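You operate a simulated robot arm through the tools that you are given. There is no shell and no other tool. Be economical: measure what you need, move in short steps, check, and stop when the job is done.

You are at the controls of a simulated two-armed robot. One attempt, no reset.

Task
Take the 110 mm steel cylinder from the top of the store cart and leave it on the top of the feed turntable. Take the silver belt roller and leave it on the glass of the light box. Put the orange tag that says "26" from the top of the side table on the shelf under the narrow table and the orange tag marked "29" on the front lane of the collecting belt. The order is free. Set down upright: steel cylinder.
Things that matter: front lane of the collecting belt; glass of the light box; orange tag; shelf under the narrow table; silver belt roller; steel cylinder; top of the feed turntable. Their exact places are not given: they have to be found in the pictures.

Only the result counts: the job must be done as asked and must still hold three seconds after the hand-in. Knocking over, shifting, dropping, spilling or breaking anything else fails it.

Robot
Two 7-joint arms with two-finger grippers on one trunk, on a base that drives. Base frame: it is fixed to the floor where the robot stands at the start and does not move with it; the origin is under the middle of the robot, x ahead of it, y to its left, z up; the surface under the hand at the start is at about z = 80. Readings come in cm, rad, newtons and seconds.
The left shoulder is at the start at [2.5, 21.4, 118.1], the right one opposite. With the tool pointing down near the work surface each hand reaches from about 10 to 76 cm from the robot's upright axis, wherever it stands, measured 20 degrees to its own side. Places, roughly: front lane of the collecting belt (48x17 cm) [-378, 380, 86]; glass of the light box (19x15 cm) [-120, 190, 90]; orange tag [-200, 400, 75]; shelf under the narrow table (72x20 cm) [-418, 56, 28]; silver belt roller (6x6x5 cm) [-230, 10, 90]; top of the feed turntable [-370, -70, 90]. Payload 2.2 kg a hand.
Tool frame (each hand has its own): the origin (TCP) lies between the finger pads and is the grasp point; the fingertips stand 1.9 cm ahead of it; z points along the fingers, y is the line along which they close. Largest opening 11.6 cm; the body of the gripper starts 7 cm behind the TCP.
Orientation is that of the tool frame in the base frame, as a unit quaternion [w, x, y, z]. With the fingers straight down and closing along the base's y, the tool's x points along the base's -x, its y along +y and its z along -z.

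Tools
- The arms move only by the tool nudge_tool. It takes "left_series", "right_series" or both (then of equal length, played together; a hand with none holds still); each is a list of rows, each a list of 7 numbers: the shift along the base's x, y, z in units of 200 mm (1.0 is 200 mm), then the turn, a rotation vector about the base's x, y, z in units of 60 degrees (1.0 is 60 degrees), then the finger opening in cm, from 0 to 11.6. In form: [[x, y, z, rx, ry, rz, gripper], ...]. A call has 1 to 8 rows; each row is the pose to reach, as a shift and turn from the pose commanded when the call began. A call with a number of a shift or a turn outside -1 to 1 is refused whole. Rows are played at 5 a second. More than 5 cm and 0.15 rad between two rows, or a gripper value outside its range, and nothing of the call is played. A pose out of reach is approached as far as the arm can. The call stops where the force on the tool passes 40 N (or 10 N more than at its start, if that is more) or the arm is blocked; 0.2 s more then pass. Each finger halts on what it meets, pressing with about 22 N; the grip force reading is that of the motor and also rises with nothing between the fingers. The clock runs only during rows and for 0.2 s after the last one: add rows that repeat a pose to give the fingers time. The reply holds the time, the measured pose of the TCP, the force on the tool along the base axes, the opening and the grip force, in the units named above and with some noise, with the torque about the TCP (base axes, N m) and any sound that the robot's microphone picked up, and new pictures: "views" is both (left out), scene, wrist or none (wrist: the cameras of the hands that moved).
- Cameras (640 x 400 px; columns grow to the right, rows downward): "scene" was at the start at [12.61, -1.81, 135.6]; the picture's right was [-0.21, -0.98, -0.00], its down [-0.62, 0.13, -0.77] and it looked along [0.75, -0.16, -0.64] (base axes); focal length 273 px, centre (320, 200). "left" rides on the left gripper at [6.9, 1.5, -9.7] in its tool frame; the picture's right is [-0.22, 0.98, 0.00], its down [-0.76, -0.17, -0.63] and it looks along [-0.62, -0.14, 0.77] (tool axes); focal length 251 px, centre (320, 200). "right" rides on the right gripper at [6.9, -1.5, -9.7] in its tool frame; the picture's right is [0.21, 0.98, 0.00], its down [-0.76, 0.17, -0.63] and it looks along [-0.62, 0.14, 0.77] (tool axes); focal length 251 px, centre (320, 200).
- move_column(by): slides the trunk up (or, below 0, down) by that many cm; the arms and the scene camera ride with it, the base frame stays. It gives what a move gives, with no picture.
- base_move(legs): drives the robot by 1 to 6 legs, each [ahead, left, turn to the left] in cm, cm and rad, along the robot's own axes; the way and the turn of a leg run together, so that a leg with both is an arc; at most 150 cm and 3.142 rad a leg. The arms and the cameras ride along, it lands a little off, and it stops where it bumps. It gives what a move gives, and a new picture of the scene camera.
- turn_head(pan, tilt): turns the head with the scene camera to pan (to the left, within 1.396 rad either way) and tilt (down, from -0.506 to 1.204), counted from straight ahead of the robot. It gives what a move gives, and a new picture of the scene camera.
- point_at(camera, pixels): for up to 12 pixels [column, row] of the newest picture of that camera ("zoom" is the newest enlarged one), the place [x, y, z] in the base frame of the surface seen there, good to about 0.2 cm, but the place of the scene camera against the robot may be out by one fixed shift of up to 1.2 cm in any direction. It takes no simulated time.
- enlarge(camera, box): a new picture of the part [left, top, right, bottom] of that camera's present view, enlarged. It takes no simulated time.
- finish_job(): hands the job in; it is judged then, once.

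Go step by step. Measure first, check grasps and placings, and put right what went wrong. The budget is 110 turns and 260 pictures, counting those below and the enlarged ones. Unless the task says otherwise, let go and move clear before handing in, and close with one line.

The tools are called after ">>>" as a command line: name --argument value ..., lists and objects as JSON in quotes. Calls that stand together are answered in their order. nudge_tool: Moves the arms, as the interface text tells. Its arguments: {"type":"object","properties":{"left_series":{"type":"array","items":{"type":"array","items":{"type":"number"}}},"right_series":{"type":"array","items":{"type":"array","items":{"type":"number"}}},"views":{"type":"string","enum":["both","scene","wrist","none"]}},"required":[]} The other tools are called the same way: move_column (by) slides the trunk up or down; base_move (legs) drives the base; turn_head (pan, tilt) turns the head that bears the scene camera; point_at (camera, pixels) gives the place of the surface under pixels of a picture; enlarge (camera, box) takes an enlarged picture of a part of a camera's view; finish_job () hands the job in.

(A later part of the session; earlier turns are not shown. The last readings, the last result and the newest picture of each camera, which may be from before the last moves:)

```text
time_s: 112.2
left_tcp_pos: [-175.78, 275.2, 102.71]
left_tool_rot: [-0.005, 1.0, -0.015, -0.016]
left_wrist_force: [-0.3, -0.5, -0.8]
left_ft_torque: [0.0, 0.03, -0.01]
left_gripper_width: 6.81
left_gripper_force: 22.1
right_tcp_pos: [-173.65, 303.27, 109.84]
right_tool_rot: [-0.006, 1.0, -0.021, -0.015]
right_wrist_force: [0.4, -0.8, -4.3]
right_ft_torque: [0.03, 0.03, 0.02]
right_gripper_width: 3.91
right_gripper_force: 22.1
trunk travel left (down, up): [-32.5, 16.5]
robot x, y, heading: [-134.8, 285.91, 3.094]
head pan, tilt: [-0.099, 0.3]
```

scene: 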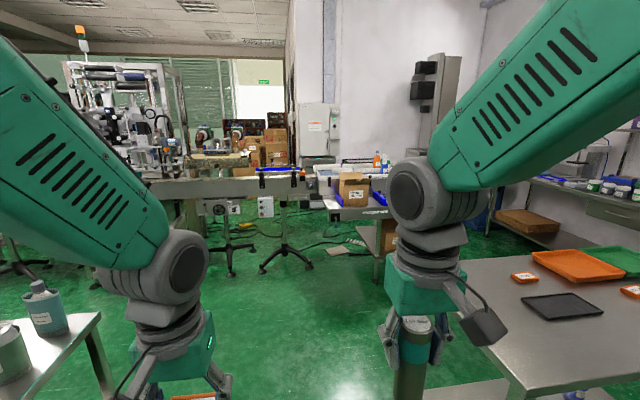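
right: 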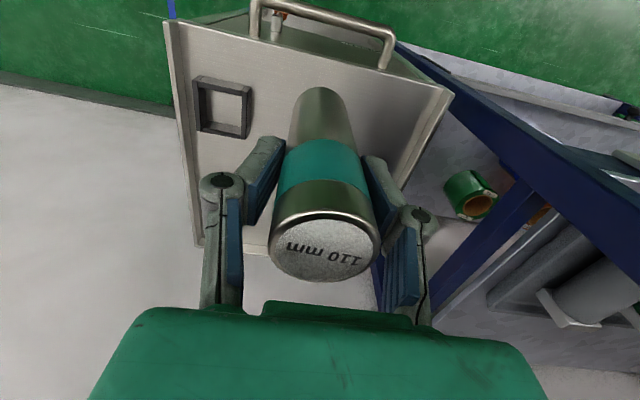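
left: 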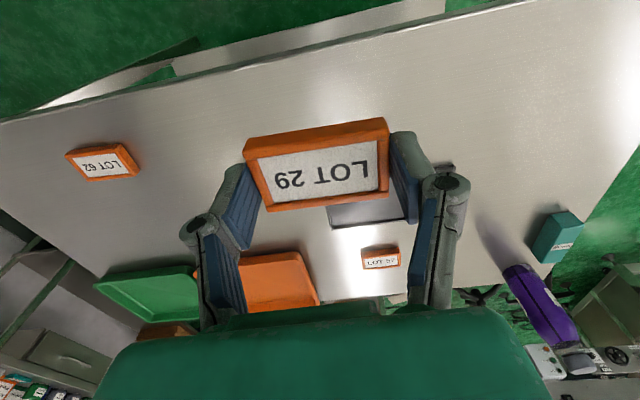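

>>> point_at --camera "scene" --pixels '[[98, 320], [45, 285], [285, 260], [260, 185], [375, 280], [345, 180], [372, 215], [330, 205], [300, 180]]'

>>> base_move --legs '[[140, 0, 0], [0, 0, -1.57]]'

>>> turn_head --pan 1.0 --tilt 0.35

```text
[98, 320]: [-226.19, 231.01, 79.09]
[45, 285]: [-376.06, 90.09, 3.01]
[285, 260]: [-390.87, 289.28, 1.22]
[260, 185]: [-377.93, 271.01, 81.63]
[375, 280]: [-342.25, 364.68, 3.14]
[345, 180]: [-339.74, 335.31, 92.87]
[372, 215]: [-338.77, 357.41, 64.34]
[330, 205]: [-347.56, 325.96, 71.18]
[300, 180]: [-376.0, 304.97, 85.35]
```

```text
time_s: 123.0
left_tcp_pos: [-286.56, 333.29, 102.84]
left_tool_rot: [0.015, -0.702, 0.712, 0.008]
left_wrist_force: [-0.9, -0.6, -0.1]
left_ft_torque: [0.0, -0.01, -0.02]
left_gripper_width: 6.77
left_gripper_force: 22.1
right_tcp_pos: [-258.62, 331.67, 109.92]
right_tool_rot: [0.016, -0.699, 0.715, 0.007]
right_wrist_force: [0.4, 0.6, -3.4]
right_ft_torque: [-0.04, 0.02, 0.05]
right_gripper_width: 3.88
right_gripper_force: 22.4
trunk travel left (down, up): [-32.5, 16.5]
robot x, y, heading: [-275.23, 292.99, 1.541]
head pan, tilt: [-0.099, 0.3]
```

scene: 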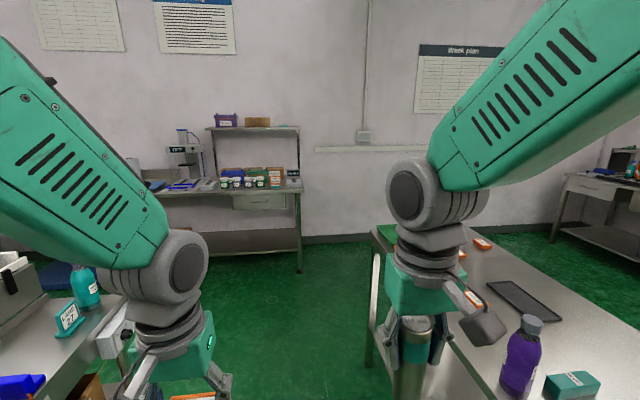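

```text
time_s: 124.4
left_tcp_pos: [-286.67, 333.02, 102.91]
left_tool_rot: [0.017, -0.702, 0.712, 0.009]
left_wrist_force: [-0.1, 0.3, 0.1]
left_ft_torque: [-0.02, 0.0, -0.01]
left_gripper_width: 6.8
left_gripper_force: 22.5
right_tcp_pos: [-258.46, 331.46, 109.94]
right_tool_rot: [0.017, -0.698, 0.715, 0.008]
right_wrist_force: [-0.3, 0.3, -4.7]
right_ft_torque: [0.0, -0.01, 0.04]
right_gripper_width: 3.88
right_gripper_force: 21.4
trunk travel left (down, up): [-32.5, 16.5]
robot x, y, heading: [-275.28, 292.76, 1.542]
head pan, tilt: [1.0, 0.351]
```

scene: 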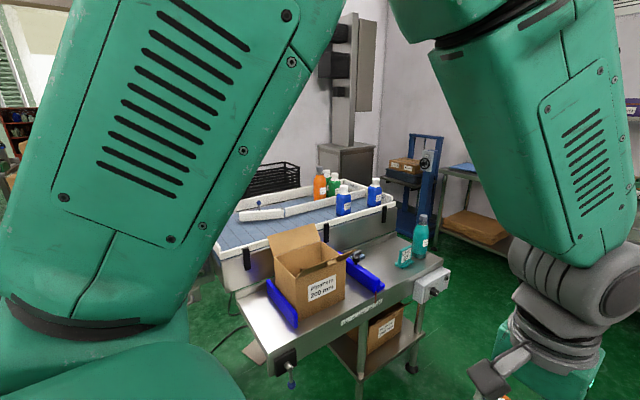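

Driving ahead between the tables, then facing the belt.

>>> base_move --legs '[[100, 0, 0], [0, 0, 1.6]]'

>>> turn_head --pan 0 --tilt 0.55

```text
time_s: 133.5
left_tcp_pos: [-312.36, 381.31, 102.87]
left_tool_rot: [-0.004, 1.0, 0.005, -0.018]
left_wrist_force: [0.0, 0.2, -0.3]
left_ft_torque: [-0.01, 0.02, 0.0]
left_gripper_width: 6.81
left_gripper_force: 22.1
right_tcp_pos: [-311.46, 409.42, 109.9]
right_tool_rot: [-0.006, 1.0, 0.001, -0.016]
right_wrist_force: [0.5, -1.8, -4.7]
right_ft_torque: [-0.02, -0.02, 0.0]
right_gripper_width: 3.85
right_gripper_force: 22.0
trunk travel left (down, up): [-32.5, 16.5]
robot x, y, heading: [-272.41, 393.57, 3.134]
head pan, tilt: [1.0, 0.351]
```

scene: 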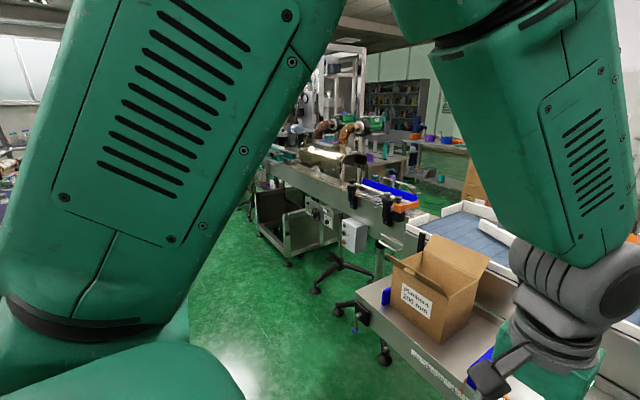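

```text
time_s: 134.7
left_tcp_pos: [-312.22, 381.28, 103.05]
left_tool_rot: [-0.005, 1.0, 0.006, -0.018]
left_wrist_force: [0.0, -0.5, -0.2]
left_ft_torque: [0.01, -0.03, 0.0]
left_gripper_width: 6.76
left_gripper_force: 22.5
right_tcp_pos: [-311.26, 409.42, 109.95]
right_tool_rot: [-0.006, 1.0, 0.0, -0.018]
right_wrist_force: [-0.7, -0.6, -4.8]
right_ft_torque: [0.04, 0.02, 0.0]
right_gripper_width: 3.87
right_gripper_force: 21.8
trunk travel left (down, up): [-32.5, 16.5]
robot x, y, heading: [-272.14, 394.2, 3.13]
head pan, tilt: [0.0, 0.55]
```

scene: 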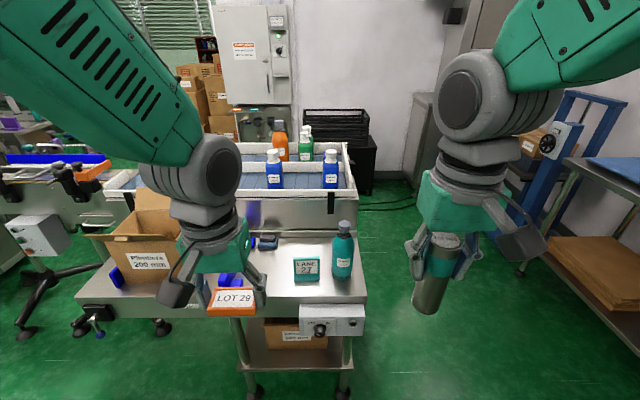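

>>> enlarge --camera "scene" --box '[220, 115, 380, 235]'

>>> point_at --camera "scene" --pixels '[[255, 186], [300, 182], [318, 186], [274, 155], [330, 153], [260, 194], [300, 192], [265, 170], [300, 168], [342, 183], [352, 168], [275, 186]]'

```text
3.33 times, centred on (300, 175) of scene
```

zoom: 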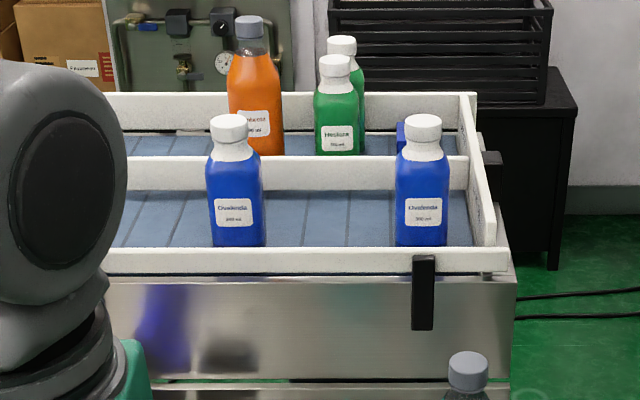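

```text
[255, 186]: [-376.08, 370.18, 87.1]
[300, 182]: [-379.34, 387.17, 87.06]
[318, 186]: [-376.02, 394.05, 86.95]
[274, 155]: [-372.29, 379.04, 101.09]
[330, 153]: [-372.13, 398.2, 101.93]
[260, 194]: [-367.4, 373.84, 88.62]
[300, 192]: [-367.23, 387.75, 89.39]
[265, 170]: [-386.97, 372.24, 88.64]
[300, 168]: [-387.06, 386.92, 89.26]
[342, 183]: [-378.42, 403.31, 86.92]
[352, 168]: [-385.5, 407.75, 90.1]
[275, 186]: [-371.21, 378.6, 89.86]
```

The front lane is x -386..-368, z≈86, with blue bottles at y 379 and 398; y≈366 is free. I need to get closer, so I'll look straight down to check the base clearance.

>>> turn_head --pan 0 --tilt 1.2

```text
time_s: 135.8
left_tcp_pos: [-312.13, 381.31, 102.96]
left_tool_rot: [-0.005, 1.0, 0.005, -0.019]
left_wrist_force: [0.6, -0.1, -0.2]
left_ft_torque: [-0.02, 0.0, -0.02]
left_gripper_width: 6.8
left_gripper_force: 22.2
right_tcp_pos: [-311.4, 409.46, 110.03]
right_tool_rot: [-0.006, 1.0, 0.001, -0.018]
right_wrist_force: [0.5, 0.2, -4.1]
right_ft_torque: [0.0, -0.01, 0.0]
right_gripper_width: 3.89
right_gripper_force: 22.1
trunk travel left (down, up): [-32.5, 16.5]
robot x, y, heading: [-272.51, 393.93, 3.139]
head pan, tilt: [0.0, 1.201]
```

scene: 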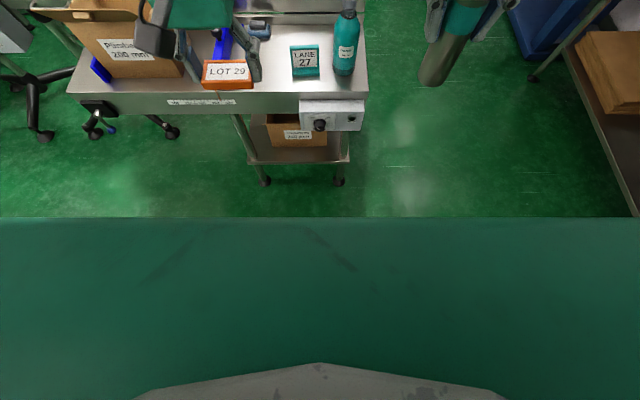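

>>> point_at --camera "scene" --pixels '[[320, 218], [320, 228], [320, 300], [100, 222], [600, 222], [330, 122], [240, 100], [345, 45], [130, 40], [265, 182]]'

```text
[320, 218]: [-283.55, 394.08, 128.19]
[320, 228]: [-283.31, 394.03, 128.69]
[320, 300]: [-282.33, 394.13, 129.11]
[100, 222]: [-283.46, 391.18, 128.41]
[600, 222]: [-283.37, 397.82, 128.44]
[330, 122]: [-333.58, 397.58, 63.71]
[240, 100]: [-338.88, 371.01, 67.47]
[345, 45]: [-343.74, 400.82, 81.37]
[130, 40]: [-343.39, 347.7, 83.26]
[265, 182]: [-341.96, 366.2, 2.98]
```

The base isn't visible. I was fine earlier at 38 cm from a table edge, so I'll go ahead 26 cm to a similar distance and pitch the hand slightly for the rest.

>>> base_move --legs '[[26, 0, 0]]'

>>> turn_head --pan 0.1 --tilt 0.65

```text
time_s: 137.6
left_tcp_pos: [-337.97, 381.4, 102.96]
left_tool_rot: [-0.005, 1.0, 0.006, -0.018]
left_wrist_force: [0.2, -0.2, -0.7]
left_ft_torque: [0.0, 0.0, 0.0]
left_gripper_width: 6.79
left_gripper_force: 21.8
right_tcp_pos: [-337.26, 409.52, 110.05]
right_tool_rot: [-0.006, 1.0, 0.002, -0.018]
right_wrist_force: [0.6, -0.6, -4.9]
right_ft_torque: [0.01, -0.01, -0.01]
right_gripper_width: 3.91
right_gripper_force: 22.0
trunk travel left (down, up): [-32.5, 16.5]
robot x, y, heading: [-298.04, 393.81, 3.139]
head pan, tilt: [0.0, 1.201]
```

scene: 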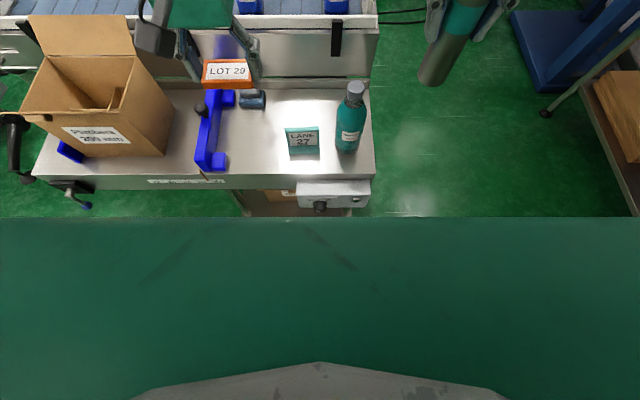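

```text
time_s: 138.6
left_tcp_pos: [-337.87, 381.43, 103.09]
left_tool_rot: [-0.005, 1.0, 0.006, -0.019]
left_wrist_force: [-0.5, 0.1, -0.5]
left_ft_torque: [-0.02, 0.01, -0.01]
left_gripper_width: 6.79
left_gripper_force: 22.5
right_tcp_pos: [-336.91, 409.59, 110.21]
right_tool_rot: [-0.006, 1.0, 0.002, -0.018]
right_wrist_force: [0.3, 0.4, -4.4]
right_ft_torque: [0.02, 0.0, 0.0]
right_gripper_width: 3.86
right_gripper_force: 21.9
trunk travel left (down, up): [-32.5, 16.5]
robot x, y, heading: [-298.46, 393.94, 3.133]
head pan, tilt: [0.099, 0.649]
```

scene: 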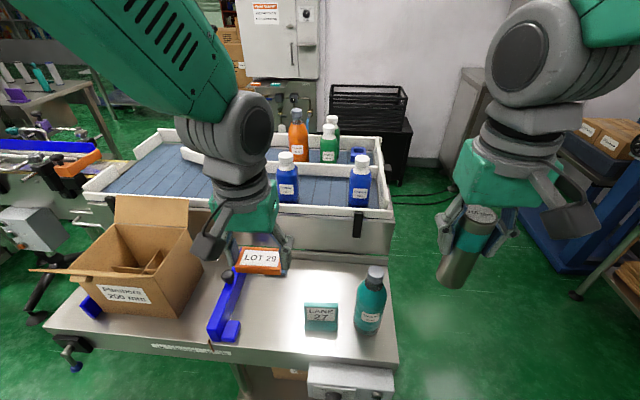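

>>> point_at --camera "scene" --pixels '[[188, 205], [190, 240], [120, 200], [185, 155], [160, 185], [110, 188], [200, 185], [288, 178], [190, 195], [85, 190], [180, 128]]'

>>> enlarge --camera "scene" --box '[80, 110, 400, 310]'

```text
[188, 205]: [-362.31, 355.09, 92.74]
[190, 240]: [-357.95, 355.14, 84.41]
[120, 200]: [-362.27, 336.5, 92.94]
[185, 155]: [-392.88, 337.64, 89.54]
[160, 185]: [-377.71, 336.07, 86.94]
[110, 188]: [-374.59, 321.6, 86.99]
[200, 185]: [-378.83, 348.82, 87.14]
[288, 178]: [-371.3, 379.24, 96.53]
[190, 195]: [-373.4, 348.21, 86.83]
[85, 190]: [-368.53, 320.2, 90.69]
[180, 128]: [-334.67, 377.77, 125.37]
```

```text
2.00 times, centred on (240, 210) of scene
```

zoom: 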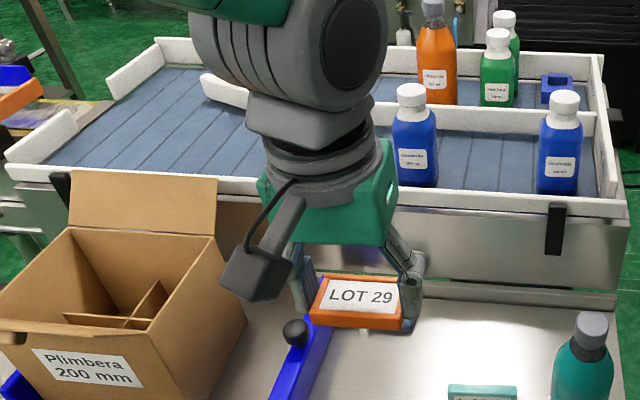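

The guide divider starts at y 337 and the box flap ends at y 355 (z 93). I'm moving the hand to y 367 and then forward, above everything.

>>> nudge_tool --left_series '[[-0.1, -0.15, 0.1, 0, 0, 0, 4], [-0.2, -0.33, 0.1, 0, 0, 0, 4], [-0.3, -0.5, 0.1, 0, 0, 0, 4], [-0.4, -0.62, 0.1, 0, 0, 0, 4], [-0.55, -0.72, 0.1, 0, 0, 0, 4], [-0.75, -0.72, 0.1, 0, 0.06, 0, 4], [-0.95, -0.72, 0.1, 0, 0.12, 0, 4], [-0.95, -0.72, 0.1, 0, 0.2, 0, 4]]' --views "none"

>>> nudge_tool --left_series '[[-0.2, 0, 0, 0, 0.03, 0, 4], [-0.4, 0, -0.05, 0, 0.05, 0, 4], [-0.6, 0, -0.1, 0, 0.05, 0, 4], [-0.8, 0, -0.15, 0, 0.05, 0, 4], [-0.83, 0, -0.25, 0, 0.05, 0, 4], [-0.83, 0, -0.25, 0, 0.05, 0, 4]]' --views "both"

```text
time_s: 140.4
left_tcp_pos: [-356.87, 366.95, 105.17]
left_tool_rot: [-0.005, 0.992, 0.006, -0.125]
left_wrist_force: [0.8, 0.2, 0.0]
left_ft_torque: [0.0, 0.04, 0.0]
left_gripper_width: 6.81
left_gripper_force: 21.4
right_tcp_pos: [-336.83, 409.35, 110.19]
right_tool_rot: [-0.005, 1.0, 0.001, -0.019]
right_wrist_force: [-0.1, -0.5, -4.6]
right_ft_torque: [0.02, 0.01, 0.0]
right_gripper_width: 3.88
right_gripper_force: 22.2
trunk travel left (down, up): [-32.5, 16.5]
robot x, y, heading: [-298.06, 393.74, 3.138]
head pan, tilt: [0.099, 0.649]
```

```text
time_s: 141.8
left_tcp_pos: [-373.73, 366.97, 100.0]
left_tool_rot: [-0.005, 0.989, 0.006, -0.15]
left_wrist_force: [0.4, 0.2, -0.9]
left_ft_torque: [0.01, -0.01, 0.02]
left_gripper_width: 6.76
left_gripper_force: 22.0
right_tcp_pos: [-337.03, 409.32, 110.1]
right_tool_rot: [-0.006, 1.0, 0.002, -0.018]
right_wrist_force: [0.4, 1.2, -4.2]
right_ft_torque: [0.03, 0.03, -0.01]
right_gripper_width: 3.88
right_gripper_force: 22.3
trunk travel left (down, up): [-32.5, 16.5]
robot x, y, heading: [-298.03, 394.34, 3.138]
head pan, tilt: [0.099, 0.649]
```

scene: 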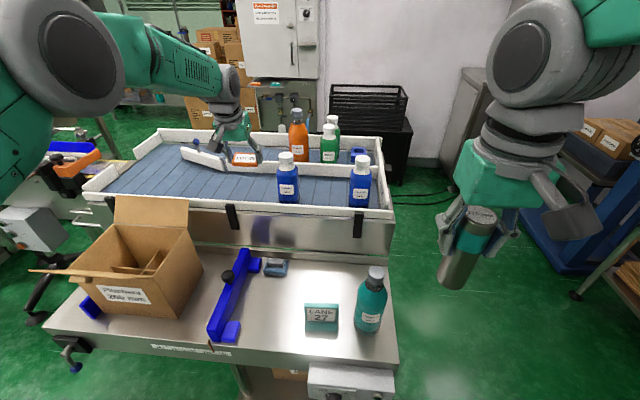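
left: 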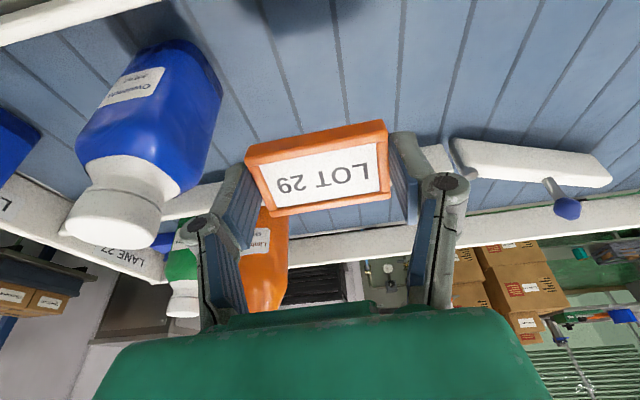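

>>> point_at --camera "left" --pixels '[[330, 80], [300, 40], [400, 100], [430, 150], [455, 150], [80, 20], [200, 200], [215, 100], [240, 170]]'

```text
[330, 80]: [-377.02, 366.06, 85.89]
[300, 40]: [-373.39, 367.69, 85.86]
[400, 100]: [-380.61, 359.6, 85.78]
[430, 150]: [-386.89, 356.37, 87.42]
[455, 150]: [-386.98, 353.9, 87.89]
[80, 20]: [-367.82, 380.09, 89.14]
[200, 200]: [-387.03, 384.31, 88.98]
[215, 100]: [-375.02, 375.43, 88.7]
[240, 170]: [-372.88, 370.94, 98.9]
```

The belt is at z 85.87. Lowering to just touch, then releasing.

>>> nudge_tool --left_series '[[-0.06, 0, -0.2, 0, -0.04, 0, 4], [-0.1, 0, -0.4, 0, -0.1, 0, 4], [-0.1, 0, -0.52, 0, -0.12, 0, 4], [-0.1, 0, -0.555, 0, -0.12, 0, 4], [-0.1, 0, -0.555, 0, -0.12, 0, 4]]' --views "wrist"

```text
time_s: 143.0
left_tcp_pos: [-374.19, 367.01, 89.11]
left_tool_rot: [-0.006, 0.996, 0.005, -0.087]
left_wrist_force: [0.1, -0.7, -0.8]
left_ft_torque: [0.0, 0.04, 0.03]
left_gripper_width: 6.78
left_gripper_force: 21.9
left hand out of reach, approached as far as the arm can: row 2, 3, 4, 5
right_tcp_pos: [-337.02, 409.54, 110.09]
right_tool_rot: [-0.006, 1.0, 0.002, -0.019]
right_wrist_force: [-0.3, -0.5, -4.6]
right_ft_torque: [0.02, 0.01, -0.03]
right_gripper_width: 3.89
right_gripper_force: 22.0
trunk travel left (down, up): [-32.5, 16.5]
robot x, y, heading: [-298.21, 394.4, 3.136]
head pan, tilt: [0.099, 0.649]
```

left: 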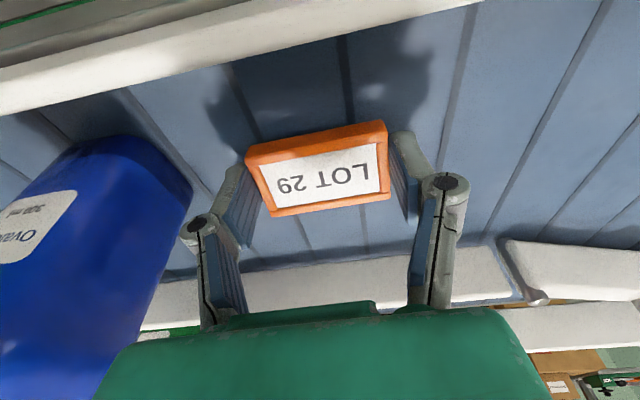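

>>> nudge_tool --left_series '[[0, 0, -0.02, 0, 0, 0, 4], [0, 0, -0.025, 0, 0, 0, 4], [0, 0, -0.025, 0, 0, 0, 7.5], [0, 0, -0.025, 0, 0, 0, 8.6], [0, 0, -0.025, 0, 0, 0, 8.6], [0, 0, 0.1, 0, 0, 0, 8.6], [0, 0, 0.3, 0, 0, 0, 8.6], [0, 0, 0.5, 0, 0, 0, 8.6]]' --views "both"

```text
time_s: 144.8
left_tcp_pos: [-374.16, 366.95, 99.19]
left_tool_rot: [-0.005, 0.996, 0.005, -0.086]
left_wrist_force: [0.7, 1.1, -1.0]
left_ft_torque: [-0.01, 0.03, 0.02]
left_gripper_width: 8.62
left_gripper_force: 0.1
right_tcp_pos: [-337.04, 409.52, 110.07]
right_tool_rot: [-0.006, 1.0, 0.002, -0.018]
right_wrist_force: [0.2, -0.7, -4.1]
right_ft_torque: [-0.04, -0.03, -0.01]
right_gripper_width: 3.88
right_gripper_force: 22.5
trunk travel left (down, up): [-32.5, 16.5]
robot x, y, heading: [-298.22, 393.88, 3.133]
head pan, tilt: [0.099, 0.649]
```

scene: 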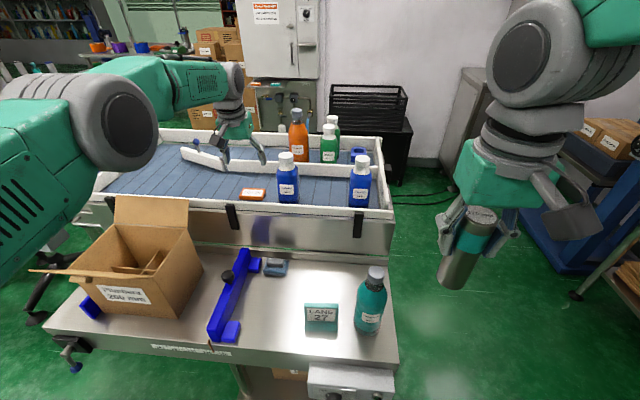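
left: 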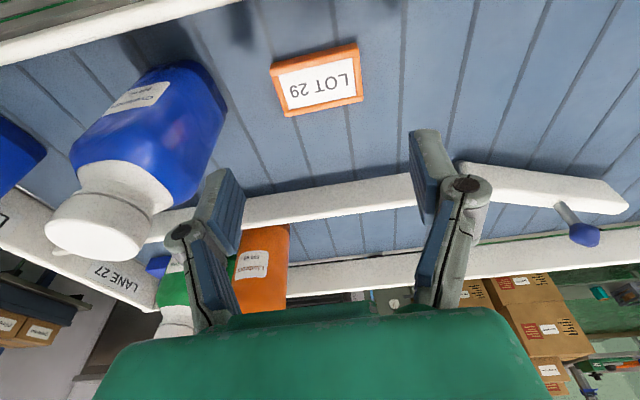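

LOT 29 lies flat in the front lane. I'll check its location and retract the left hand.

>>> point_at --camera "left" --pixels '[[271, 65], [355, 46], [288, 115], [362, 100]]'

>>> nudge_tool --left_series '[[0.1, 0, 0.2, 0, 0, 0, 8.6], [0.33, 0, 0.25, 0, 0, 0, 8.6], [0.56, 0, 0.25, 0, -0.05, 0, 8.6], [0.78, 0.05, 0.25, 0, -0.1, 0, 8.6], [1.0, 0.1, 0.25, 0, -0.16, 0, 8.6]]' --views "none"

>>> nudge_tool --left_series '[[0.2, 0.1, 0, 0, 0, 0, 8.6], [0.4, 0.2, 0, 0, 0, 0, 8.6], [0.6, 0.3, 0, 0, 0, 0, 8.6], [0.8, 0.4, 0, 0, 0, 0, 8.6]]' --views "none"

```text
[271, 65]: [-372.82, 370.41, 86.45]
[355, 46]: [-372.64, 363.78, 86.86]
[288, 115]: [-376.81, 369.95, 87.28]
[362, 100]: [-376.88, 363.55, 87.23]
```

```text
time_s: 146.0
left_tcp_pos: [-353.56, 368.99, 104.25]
left_tool_rot: [-0.004, 1.0, 0.006, -0.004]
left_wrist_force: [-0.4, -0.3, 0.4]
left_ft_torque: [0.0, 0.02, 0.02]
left_gripper_width: 8.6
left_gripper_force: 0.0
right_tcp_pos: [-336.86, 409.47, 110.16]
right_tool_rot: [-0.007, 1.0, 0.002, -0.018]
right_wrist_force: [0.3, -0.1, -4.0]
right_ft_torque: [0.04, 0.02, -0.01]
right_gripper_width: 3.87
right_gripper_force: 22.4
trunk travel left (down, up): [-32.5, 16.5]
robot x, y, heading: [-298.15, 393.33, 3.136]
head pan, tilt: [0.099, 0.649]
```

```text
time_s: 147.0
left_tcp_pos: [-337.67, 377.12, 104.23]
left_tool_rot: [-0.004, 1.0, 0.006, -0.005]
left_wrist_force: [0.4, -0.5, -0.1]
left_ft_torque: [-0.03, 0.06, 0.02]
left_gripper_width: 8.61
left_gripper_force: 0.1
right_tcp_pos: [-336.88, 409.64, 110.01]
right_tool_rot: [-0.005, 1.0, 0.002, -0.019]
right_wrist_force: [0.0, -0.1, -3.7]
right_ft_torque: [0.01, 0.04, 0.0]
right_gripper_width: 3.89
right_gripper_force: 21.9
trunk travel left (down, up): [-32.5, 16.5]
robot x, y, heading: [-298.63, 393.93, 3.136]
head pan, tilt: [0.099, 0.649]
```

LOT 29 is in place (y 363.6–370.4, x -377..-372.7). Now I'll turn round to the side table for LOT 26.

>>> base_move --legs '[[-26, 0, 0], [0, 0, -1.57], [-12, 0, 0], [0, 0, -1.57]]'

>>> turn_head --pan 0 --tilt 0.65

```text
time_s: 157.3
left_tcp_pos: [-233.31, 398.76, 104.1]
left_tool_rot: [0.003, -0.005, 1.0, -0.004]
left_wrist_force: [-0.3, 0.3, 1.2]
left_ft_torque: [-0.02, 0.0, -0.02]
left_gripper_width: 8.59
left_gripper_force: 0.1
right_tcp_pos: [-234.21, 366.23, 109.97]
right_tool_rot: [0.018, -0.001, 1.0, -0.006]
right_wrist_force: [0.9, 0.6, -4.0]
right_ft_torque: [0.02, 0.01, 0.01]
right_gripper_width: 3.88
right_gripper_force: 21.9
trunk travel left (down, up): [-32.5, 16.5]
robot x, y, heading: [-273.07, 381.95, -0.005]
head pan, tilt: [0.099, 0.649]
```

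scene: 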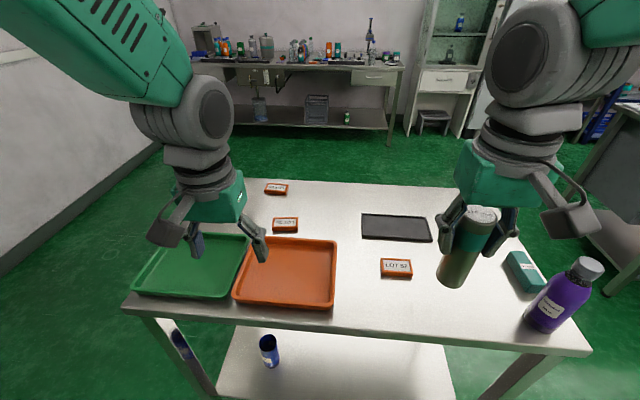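

```text
time_s: 158.0
left_tcp_pos: [-233.47, 398.79, 104.25]
left_tool_rot: [0.005, -0.005, 1.0, -0.004]
left_wrist_force: [-0.5, -0.7, -0.4]
left_ft_torque: [-0.01, 0.01, 0.0]
left_gripper_width: 8.59
left_gripper_force: 0.1
right_tcp_pos: [-234.45, 366.24, 110.14]
right_tool_rot: [0.02, -0.001, 1.0, -0.005]
right_wrist_force: [0.6, -0.4, -4.2]
right_ft_torque: [-0.02, 0.02, -0.03]
right_gripper_width: 3.89
right_gripper_force: 22.0
trunk travel left (down, up): [-32.5, 16.5]
robot x, y, heading: [-273.18, 381.74, -0.008]
head pan, tilt: [0.0, 0.649]
```

scene: 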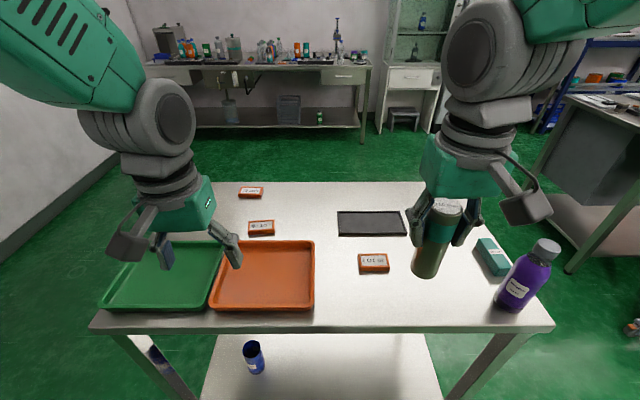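

LOT 26 sits beyond the orange tray at (261,228). I'm moving above it and pitching the hand 45° forward, so the tag will sit flat later when reaching under the narrow table.

>>> nudge_tool --left_series '[[0.1, -0.02, 0, 0, -0.125, 0, 8.2], [0.25, -0.04, 0, 0, -0.25, 0, 8.2], [0.4, -0.06, 0, 0, -0.375, 0, 8.2], [0.55, -0.08, 0, 0, -0.5, 0, 8.2], [0.7, -0.1, 0, 0, -0.625, 0, 8.2], [0.85, -0.1, -0.1, 0, -0.75, 0, 8.2], [0.95, -0.1, -0.25, 0, -0.75, 0, 8.2], [0.95, -0.1, -0.4, 0, -0.75, 0, 8.2]]' --views "wrist"

```text
time_s: 159.8
left_tcp_pos: [-213.71, 398.27, 97.29]
left_tool_rot: [0.39, -0.038, 0.92, -0.024]
left_wrist_force: [0.6, -0.9, -0.4]
left_ft_torque: [0.01, 0.0, 0.01]
left_gripper_width: 8.16
left_gripper_force: 0.2
right_tcp_pos: [-234.42, 366.27, 110.13]
right_tool_rot: [0.019, 0.0, 1.0, -0.007]
right_wrist_force: [0.0, 0.3, -4.0]
right_ft_torque: [0.02, 0.04, 0.02]
right_gripper_width: 3.89
right_gripper_force: 22.3
trunk travel left (down, up): [-32.5, 16.5]
robot x, y, heading: [-272.87, 382.08, -0.005]
head pan, tilt: [0.0, 0.649]
```

left: 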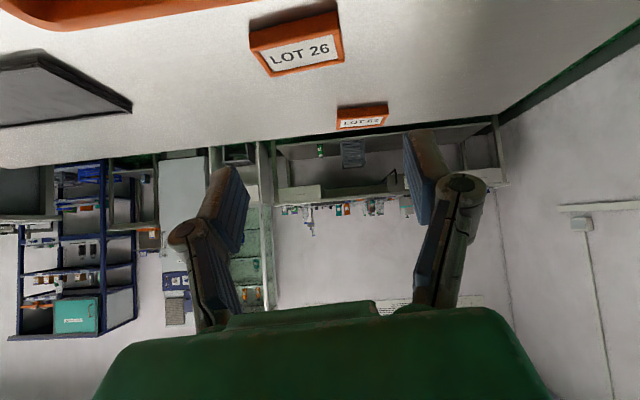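

>>> point_at --camera "left" --pixels '[[251, 46], [337, 14], [272, 74], [343, 60], [300, 54], [200, 100], [240, 4]]'

```text
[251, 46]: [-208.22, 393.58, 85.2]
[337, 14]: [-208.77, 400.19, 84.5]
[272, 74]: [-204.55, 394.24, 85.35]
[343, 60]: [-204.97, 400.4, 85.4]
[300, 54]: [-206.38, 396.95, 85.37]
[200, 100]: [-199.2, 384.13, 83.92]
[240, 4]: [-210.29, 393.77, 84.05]
```

Centre (-206.6,397.1). Going down to it, correcting the slight roll, and closing.

>>> nudge_tool --left_series '[[0.15, -0.03, 0, 0.035, 0, 0, 8.2], [0.285, -0.058, -0.1, 0.07, 0, 0, 8.2], [0.285, -0.058, -0.3, 0.07, 0, 0, 8.2], [0.285, -0.058, -0.47, 0.07, 0, 0, 8.2], [0.285, -0.058, -0.47, 0.07, 0, 0, 8.2]]' --views "wrist"

```text
time_s: 161.0
left_tcp_pos: [-209.05, 395.61, 86.63]
left_tool_rot: [0.386, 0.011, 0.922, 0.029]
left_wrist_force: [0.3, -0.4, -1.0]
left_ft_torque: [0.03, -0.01, 0.0]
left_gripper_width: 8.2
left_gripper_force: 0.1
right_tcp_pos: [-234.66, 366.08, 110.14]
right_tool_rot: [0.019, 0.0, 1.0, -0.007]
right_wrist_force: [-0.2, 0.3, -4.4]
right_ft_torque: [-0.01, 0.03, -0.01]
right_gripper_width: 3.89
right_gripper_force: 22.0
trunk travel left (down, up): [-32.5, 16.5]
robot x, y, heading: [-273.31, 381.48, -0.009]
head pan, tilt: [0.0, 0.649]
```

left: 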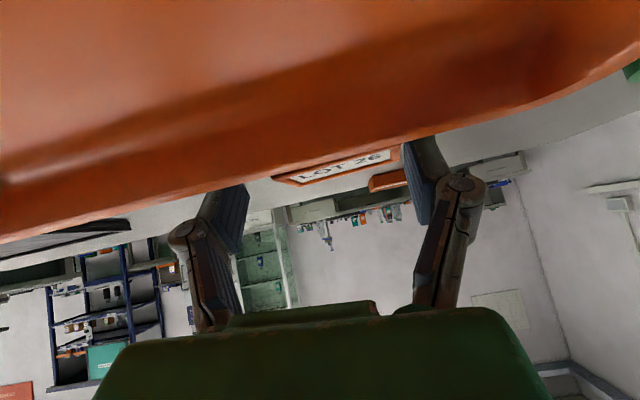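

The hand's camera is hovering just above the tray, so 45° is too steep here. I'll rise and reduce the pitch to ~25°, correcting y.

>>> nudge_tool --left_series '[[0, 0, 0.1, 0, 0, 0, 8.2], [0.02, 0.02, 0.25, -0.01, 0.08, 0, 8.2], [0.05, 0.05, 0.3, -0.03, 0.2, 0, 8.2], [0.08, 0.075, 0.3, -0.055, 0.33, 0, 8.2], [0.08, 0.075, 0.3, -0.055, 0.33, 0, 8.2], [0.08, 0.075, 0.3, -0.055, 0.33, 0, 8.2], [0.08, 0.075, 0.3, -0.055, 0.33, 0, 8.2]]' --views "wrist"

```text
time_s: 162.6
left_tcp_pos: [-207.29, 397.09, 92.77]
left_tool_rot: [0.223, 0.005, 0.975, -0.002]
left_wrist_force: [-0.5, -0.4, 0.4]
left_ft_torque: [-0.01, 0.03, -0.01]
left_gripper_width: 8.19
left_gripper_force: 0.0
right_tcp_pos: [-234.4, 366.1, 110.19]
right_tool_rot: [0.019, -0.001, 1.0, -0.006]
right_wrist_force: [-0.2, 0.5, -4.7]
right_ft_torque: [0.01, 0.05, -0.01]
right_gripper_width: 3.89
right_gripper_force: 21.8
trunk travel left (down, up): [-32.5, 16.5]
robot x, y, heading: [-272.99, 382.2, -0.011]
head pan, tilt: [0.0, 0.649]
```

left: 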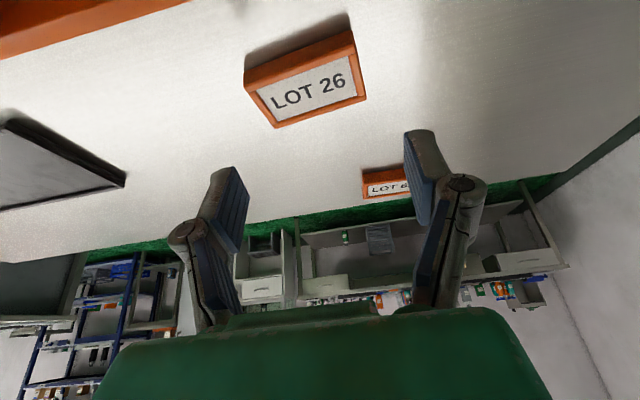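

>>> point_at --camera "left" --pixels '[[247, 90], [353, 53], [275, 126], [366, 98], [245, 70], [350, 32], [310, 90]]'

```text
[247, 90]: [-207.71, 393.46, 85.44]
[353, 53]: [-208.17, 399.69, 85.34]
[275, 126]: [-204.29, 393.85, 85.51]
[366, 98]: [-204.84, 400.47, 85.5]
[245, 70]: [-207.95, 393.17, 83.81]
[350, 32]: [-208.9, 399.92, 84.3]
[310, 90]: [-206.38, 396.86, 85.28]
```

>>> nudge_tool --left_series '[[0.01, 0, -0.15, 0, 0, 0.07, 8.2], [0.01, 0, -0.28, 0, 0, 0.07, 8.2], [0.01, 0, -0.322, 0, 0, 0.07, 8.2], [0.01, 0, -0.322, 0, 0, 0.07, 8.2], [0.01, 0, -0.322, 0, 0, 0.07, 5], [0.01, 0, -0.322, 0, 0, 0.07, 4], [0.01, 0, -0.322, 0, 0, 0.07, 4], [0.01, 0, -0.322, 0, 0, 0.07, 4]]' --views "wrist"

```text
time_s: 164.4
left_tcp_pos: [-207.14, 396.99, 86.27]
left_tool_rot: [0.223, -0.032, 0.974, 0.008]
left_wrist_force: [0.8, 0.5, 0.2]
left_ft_torque: [-0.01, -0.02, 0.01]
left_gripper_width: 6.81
left_gripper_force: 21.6
right_tcp_pos: [-234.45, 366.24, 110.29]
right_tool_rot: [0.02, -0.001, 1.0, -0.006]
right_wrist_force: [0.5, -0.3, -3.0]
right_ft_torque: [0.01, -0.02, 0.01]
right_gripper_width: 3.9
right_gripper_force: 21.6
trunk travel left (down, up): [-32.5, 16.5]
robot x, y, heading: [-272.91, 381.53, -0.006]
head pan, tilt: [0.0, 0.649]
```

left: 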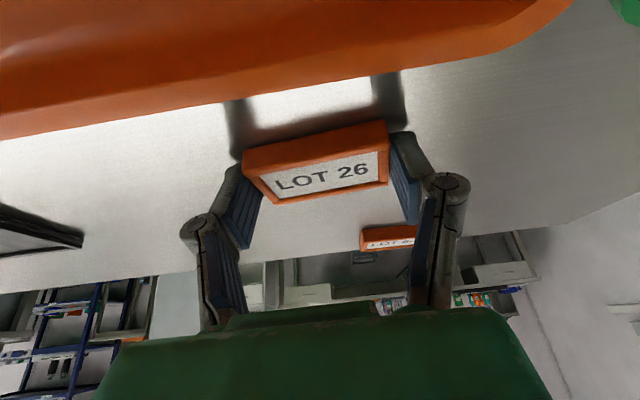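

Gripped. Lifting and retracting.

>>> nudge_tool --left_series '[[0, 0, 0.15, 0, 0, 0, 4], [0, 0, 0.35, 0, 0, 0, 4], [-0.05, 0, 0.55, 0, 0, 0, 4], [-0.2, 0.02, 0.7, 0, 0, 0, 4], [-0.4, 0.04, 0.8, 0, 0, 0, 4], [-0.6, 0.05, 0.9, 0, 0, 0, 4], [-0.8, 0.05, 0.9, 0, 0, 0, 4], [-1.0, 0.05, 0.9, 0, 0, 0, 4]]' --views "wrist"

```text
time_s: 166.2
left_tcp_pos: [-227.51, 398.02, 104.54]
left_tool_rot: [0.224, -0.031, 0.974, 0.008]
left_wrist_force: [0.1, -0.6, -0.1]
left_ft_torque: [-0.01, -0.02, 0.01]
left_gripper_width: 6.81
left_gripper_force: 21.5
right_tcp_pos: [-234.76, 366.16, 110.17]
right_tool_rot: [0.02, -0.001, 1.0, -0.007]
right_wrist_force: [0.0, -0.3, -3.9]
right_ft_torque: [0.02, -0.02, -0.01]
right_gripper_width: 3.87
right_gripper_force: 21.9
trunk travel left (down, up): [-32.5, 16.5]
robot x, y, heading: [-272.76, 381.81, -0.002]
head pan, tilt: [0.0, 0.649]
```

left: 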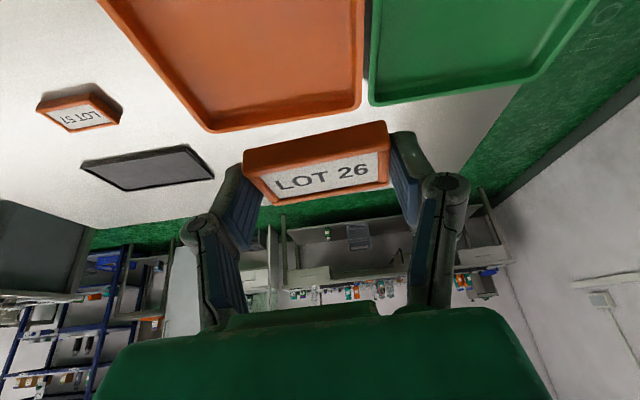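

Turning left (away from the purple bottle) to face -y, then heading out to the back aisle.

>>> base_move --legs '[[0, 0, 2.4], [0, 0, 2.31], [90, 0, 0]]'

>>> turn_head --pan 0 --tilt 0.4

```text
time_s: 182.1
left_tcp_pos: [-256.69, 246.04, 104.4]
left_tool_rot: [0.163, 0.664, 0.714, -0.152]
left_wrist_force: [0.5, -1.0, -0.4]
left_ft_torque: [-0.03, 0.02, -0.01]
left_gripper_width: 6.8
left_gripper_force: 22.2
right_tcp_pos: [-288.83, 252.92, 110.09]
right_tool_rot: [0.009, 0.704, 0.71, -0.018]
right_wrist_force: [-0.1, 0.0, -4.3]
right_ft_torque: [0.01, -0.04, -0.01]
right_gripper_width: 3.86
right_gripper_force: 21.7
trunk travel left (down, up): [-32.5, 16.5]
robot x, y, heading: [-273.1, 291.41, -1.572]
head pan, tilt: [0.0, 0.649]
```

scene: 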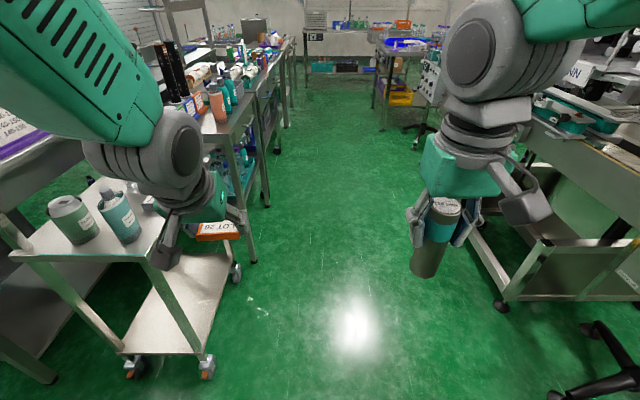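

```text
time_s: 182.9
left_tcp_pos: [-256.71, 246.27, 104.53]
left_tool_rot: [0.164, 0.664, 0.713, -0.152]
left_wrist_force: [-0.6, 0.4, 0.0]
left_ft_torque: [-0.01, 0.01, -0.01]
left_gripper_width: 6.81
left_gripper_force: 22.3
right_tcp_pos: [-288.72, 253.13, 110.21]
right_tool_rot: [0.01, 0.704, 0.71, -0.019]
right_wrist_force: [-0.6, -0.5, -3.6]
right_ft_torque: [0.03, 0.02, -0.01]
right_gripper_width: 3.89
right_gripper_force: 21.7
trunk travel left (down, up): [-32.5, 16.5]
robot x, y, heading: [-273.65, 291.49, -1.569]
head pan, tilt: [0.0, 0.4]
```

scene: 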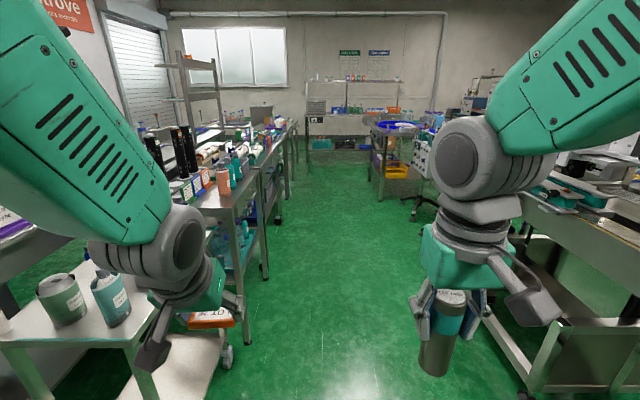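

>>> point_at --camera "scene" --pixels '[[245, 350], [248, 205], [285, 150], [228, 366], [500, 385], [415, 185], [385, 130], [380, 200], [340, 140], [540, 200], [408, 220], [270, 175]]'

>>> enlarge --camera "scene" --box '[180, 90, 460, 265]'

```text
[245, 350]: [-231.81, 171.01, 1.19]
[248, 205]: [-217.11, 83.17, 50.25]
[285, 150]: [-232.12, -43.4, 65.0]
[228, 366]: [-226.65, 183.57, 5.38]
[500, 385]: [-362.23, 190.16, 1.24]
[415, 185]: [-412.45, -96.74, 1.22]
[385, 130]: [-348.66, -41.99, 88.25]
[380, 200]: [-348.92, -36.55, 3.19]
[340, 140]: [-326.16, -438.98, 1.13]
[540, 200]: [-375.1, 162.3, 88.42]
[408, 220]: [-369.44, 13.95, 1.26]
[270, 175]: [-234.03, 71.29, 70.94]
```

```text
2.29 times, centred on (320, 178) of scene
```

zoom: 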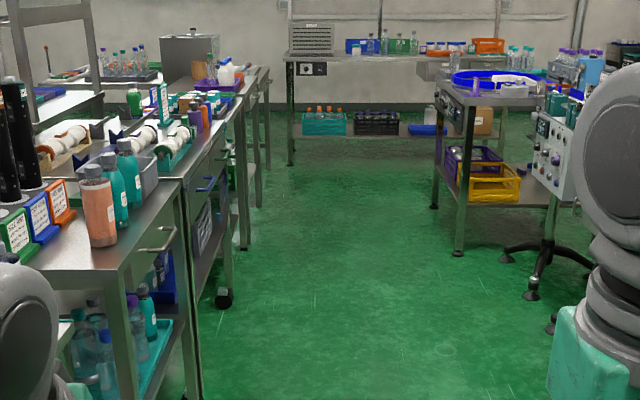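

The island edge is at x -232 and the far row is about -349. Driving down the middle of the aisle.

>>> base_move --legs '[[0, 0, -0.08], [150, 0, 0], [0, 0, 0.08], [60, 0, 0]]'

>>> turn_head --pan -1.1 --tilt 0.45

>>> turn_head --pan 1.1 --tilt 0.45

```text
time_s: 194.2
left_tcp_pos: [-272.96, 38.78, 104.64]
left_tool_rot: [0.163, 0.675, 0.703, -0.155]
left_wrist_force: [-0.1, -0.6, 0.3]
left_ft_torque: [0.04, -0.02, 0.0]
left_gripper_width: 6.81
left_gripper_force: 22.0
right_tcp_pos: [-304.81, 46.51, 110.22]
right_tool_rot: [0.009, 0.714, 0.7, -0.017]
right_wrist_force: [0.3, 0.1, -3.4]
right_ft_torque: [0.03, -0.03, 0.0]
right_gripper_width: 3.89
right_gripper_force: 22.1
trunk travel left (down, up): [-32.5, 16.5]
robot x, y, heading: [-288.23, 84.36, -1.598]
head pan, tilt: [0.0, 0.4]
```

scene: 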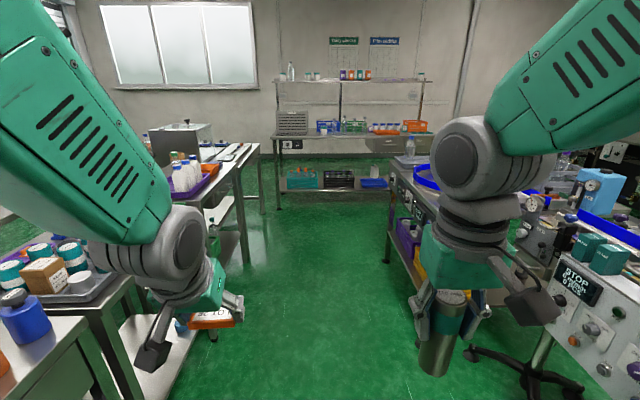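

```text
time_s: 195.5
left_tcp_pos: [-272.96, 38.97, 104.69]
left_tool_rot: [0.162, 0.674, 0.704, -0.155]
left_wrist_force: [-1.5, 0.6, -0.6]
left_ft_torque: [0.02, -0.02, 0.01]
left_gripper_width: 6.79
left_gripper_force: 22.2
right_tcp_pos: [-304.87, 46.74, 110.25]
right_tool_rot: [0.011, 0.714, 0.7, -0.02]
right_wrist_force: [0.5, 0.2, -4.3]
right_ft_torque: [0.03, -0.01, 0.02]
right_gripper_width: 3.87
right_gripper_force: 21.8
trunk travel left (down, up): [-32.5, 16.5]
robot x, y, heading: [-288.35, 84.2, -1.598]
head pan, tilt: [-1.1, 0.45]
```

scene: 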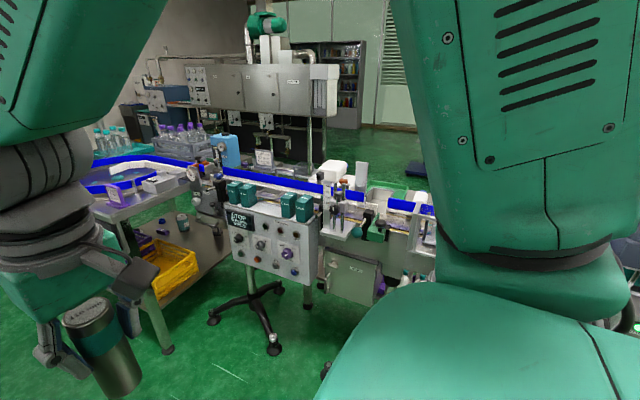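

```text
time_s: 197.6
left_tcp_pos: [-272.88, 38.97, 104.77]
left_tool_rot: [0.16, 0.673, 0.705, -0.157]
left_wrist_force: [0.0, 0.0, -0.2]
left_ft_torque: [0.02, 0.02, -0.02]
left_gripper_width: 6.8
left_gripper_force: 22.4
right_tcp_pos: [-304.69, 46.81, 110.24]
right_tool_rot: [0.01, 0.715, 0.699, -0.019]
right_wrist_force: [0.0, -1.4, -3.8]
right_ft_torque: [0.02, -0.02, 0.02]
right_gripper_width: 3.89
right_gripper_force: 22.6
trunk travel left (down, up): [-32.5, 16.5]
robot x, y, heading: [-288.43, 84.71, -1.598]
head pan, tilt: [1.1, 0.45]
```

scene: 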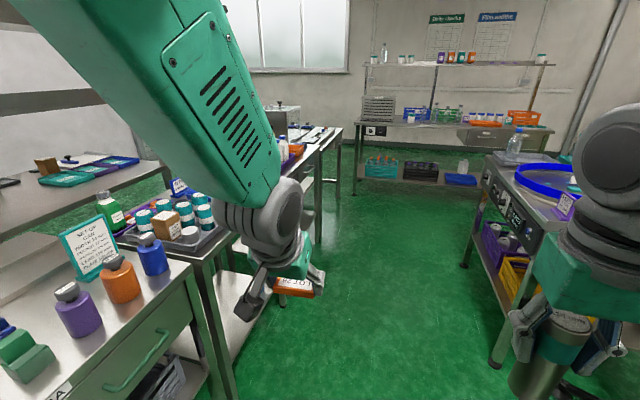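

Turning to face -x to look for the narrow table.

>>> base_move --legs '[[0, 0, -1.54]]'

>>> turn_head --pan 0 --tilt 0.6

```text
time_s: 201.7
left_tcp_pos: [-333.31, 67.39, 104.63]
left_tool_rot: [0.006, 0.974, 0.042, -0.224]
left_wrist_force: [-0.5, -1.0, 0.6]
left_ft_torque: [0.01, -0.01, 0.01]
left_gripper_width: 6.76
left_gripper_force: 21.9
right_tcp_pos: [-326.78, 99.37, 110.3]
right_tool_rot: [-0.006, 1.0, 0.01, -0.021]
right_wrist_force: [0.1, -0.1, -4.1]
right_ft_torque: [-0.01, -0.02, 0.02]
right_gripper_width: 3.9
right_gripper_force: 22.0
trunk travel left (down, up): [-32.5, 16.5]
robot x, y, heading: [-288.42, 84.64, -3.132]
head pan, tilt: [1.1, 0.45]
```

scene: 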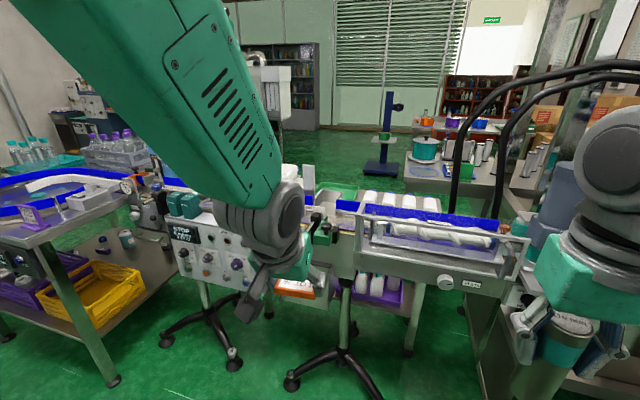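

```text
time_s: 203.0
left_tcp_pos: [-333.06, 67.39, 104.93]
left_tool_rot: [0.006, 0.973, 0.042, -0.225]
left_wrist_force: [0.7, -0.9, -0.9]
left_ft_torque: [0.01, 0.01, -0.03]
left_gripper_width: 6.8
left_gripper_force: 21.7
right_tcp_pos: [-326.39, 99.36, 110.46]
right_tool_rot: [-0.006, 1.0, 0.009, -0.022]
right_wrist_force: [0.3, 0.8, -4.2]
right_ft_torque: [-0.01, -0.05, -0.03]
right_gripper_width: 3.89
right_gripper_force: 21.4
trunk travel left (down, up): [-32.5, 16.5]
robot x, y, heading: [-288.67, 84.32, -3.13]
head pan, tilt: [0.0, 0.6]
```

scene: 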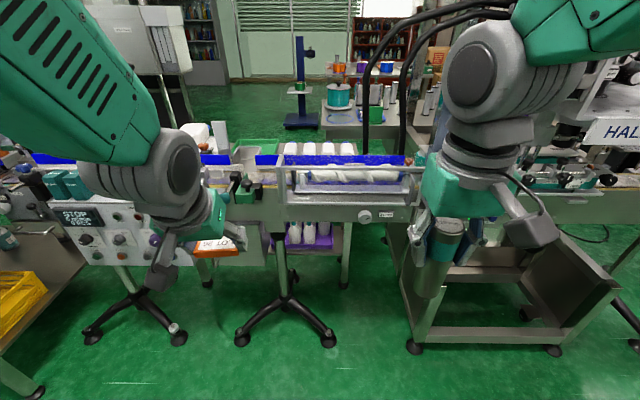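

>>> enlarge --camera "scene" --box '[190, 120, 430, 300]'

>>> point_at --camera "scene" --pixels '[[310, 235], [345, 280], [350, 240], [240, 148], [325, 148], [275, 215], [330, 215], [280, 270], [400, 165], [300, 110], [340, 115], [305, 248]]'

```text
2.22 times, centred on (310, 210) of scene
```

zoom: 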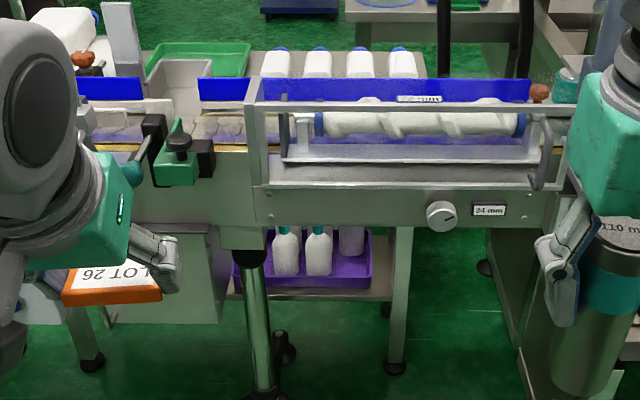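

```text
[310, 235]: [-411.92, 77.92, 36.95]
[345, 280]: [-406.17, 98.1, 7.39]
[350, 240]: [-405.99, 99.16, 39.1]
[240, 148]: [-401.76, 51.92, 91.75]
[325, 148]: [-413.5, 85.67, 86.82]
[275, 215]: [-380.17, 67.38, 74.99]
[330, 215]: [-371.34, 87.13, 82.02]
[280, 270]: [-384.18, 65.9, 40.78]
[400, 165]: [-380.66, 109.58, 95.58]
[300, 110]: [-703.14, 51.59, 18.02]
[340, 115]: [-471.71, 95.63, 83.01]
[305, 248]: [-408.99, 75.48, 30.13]
```

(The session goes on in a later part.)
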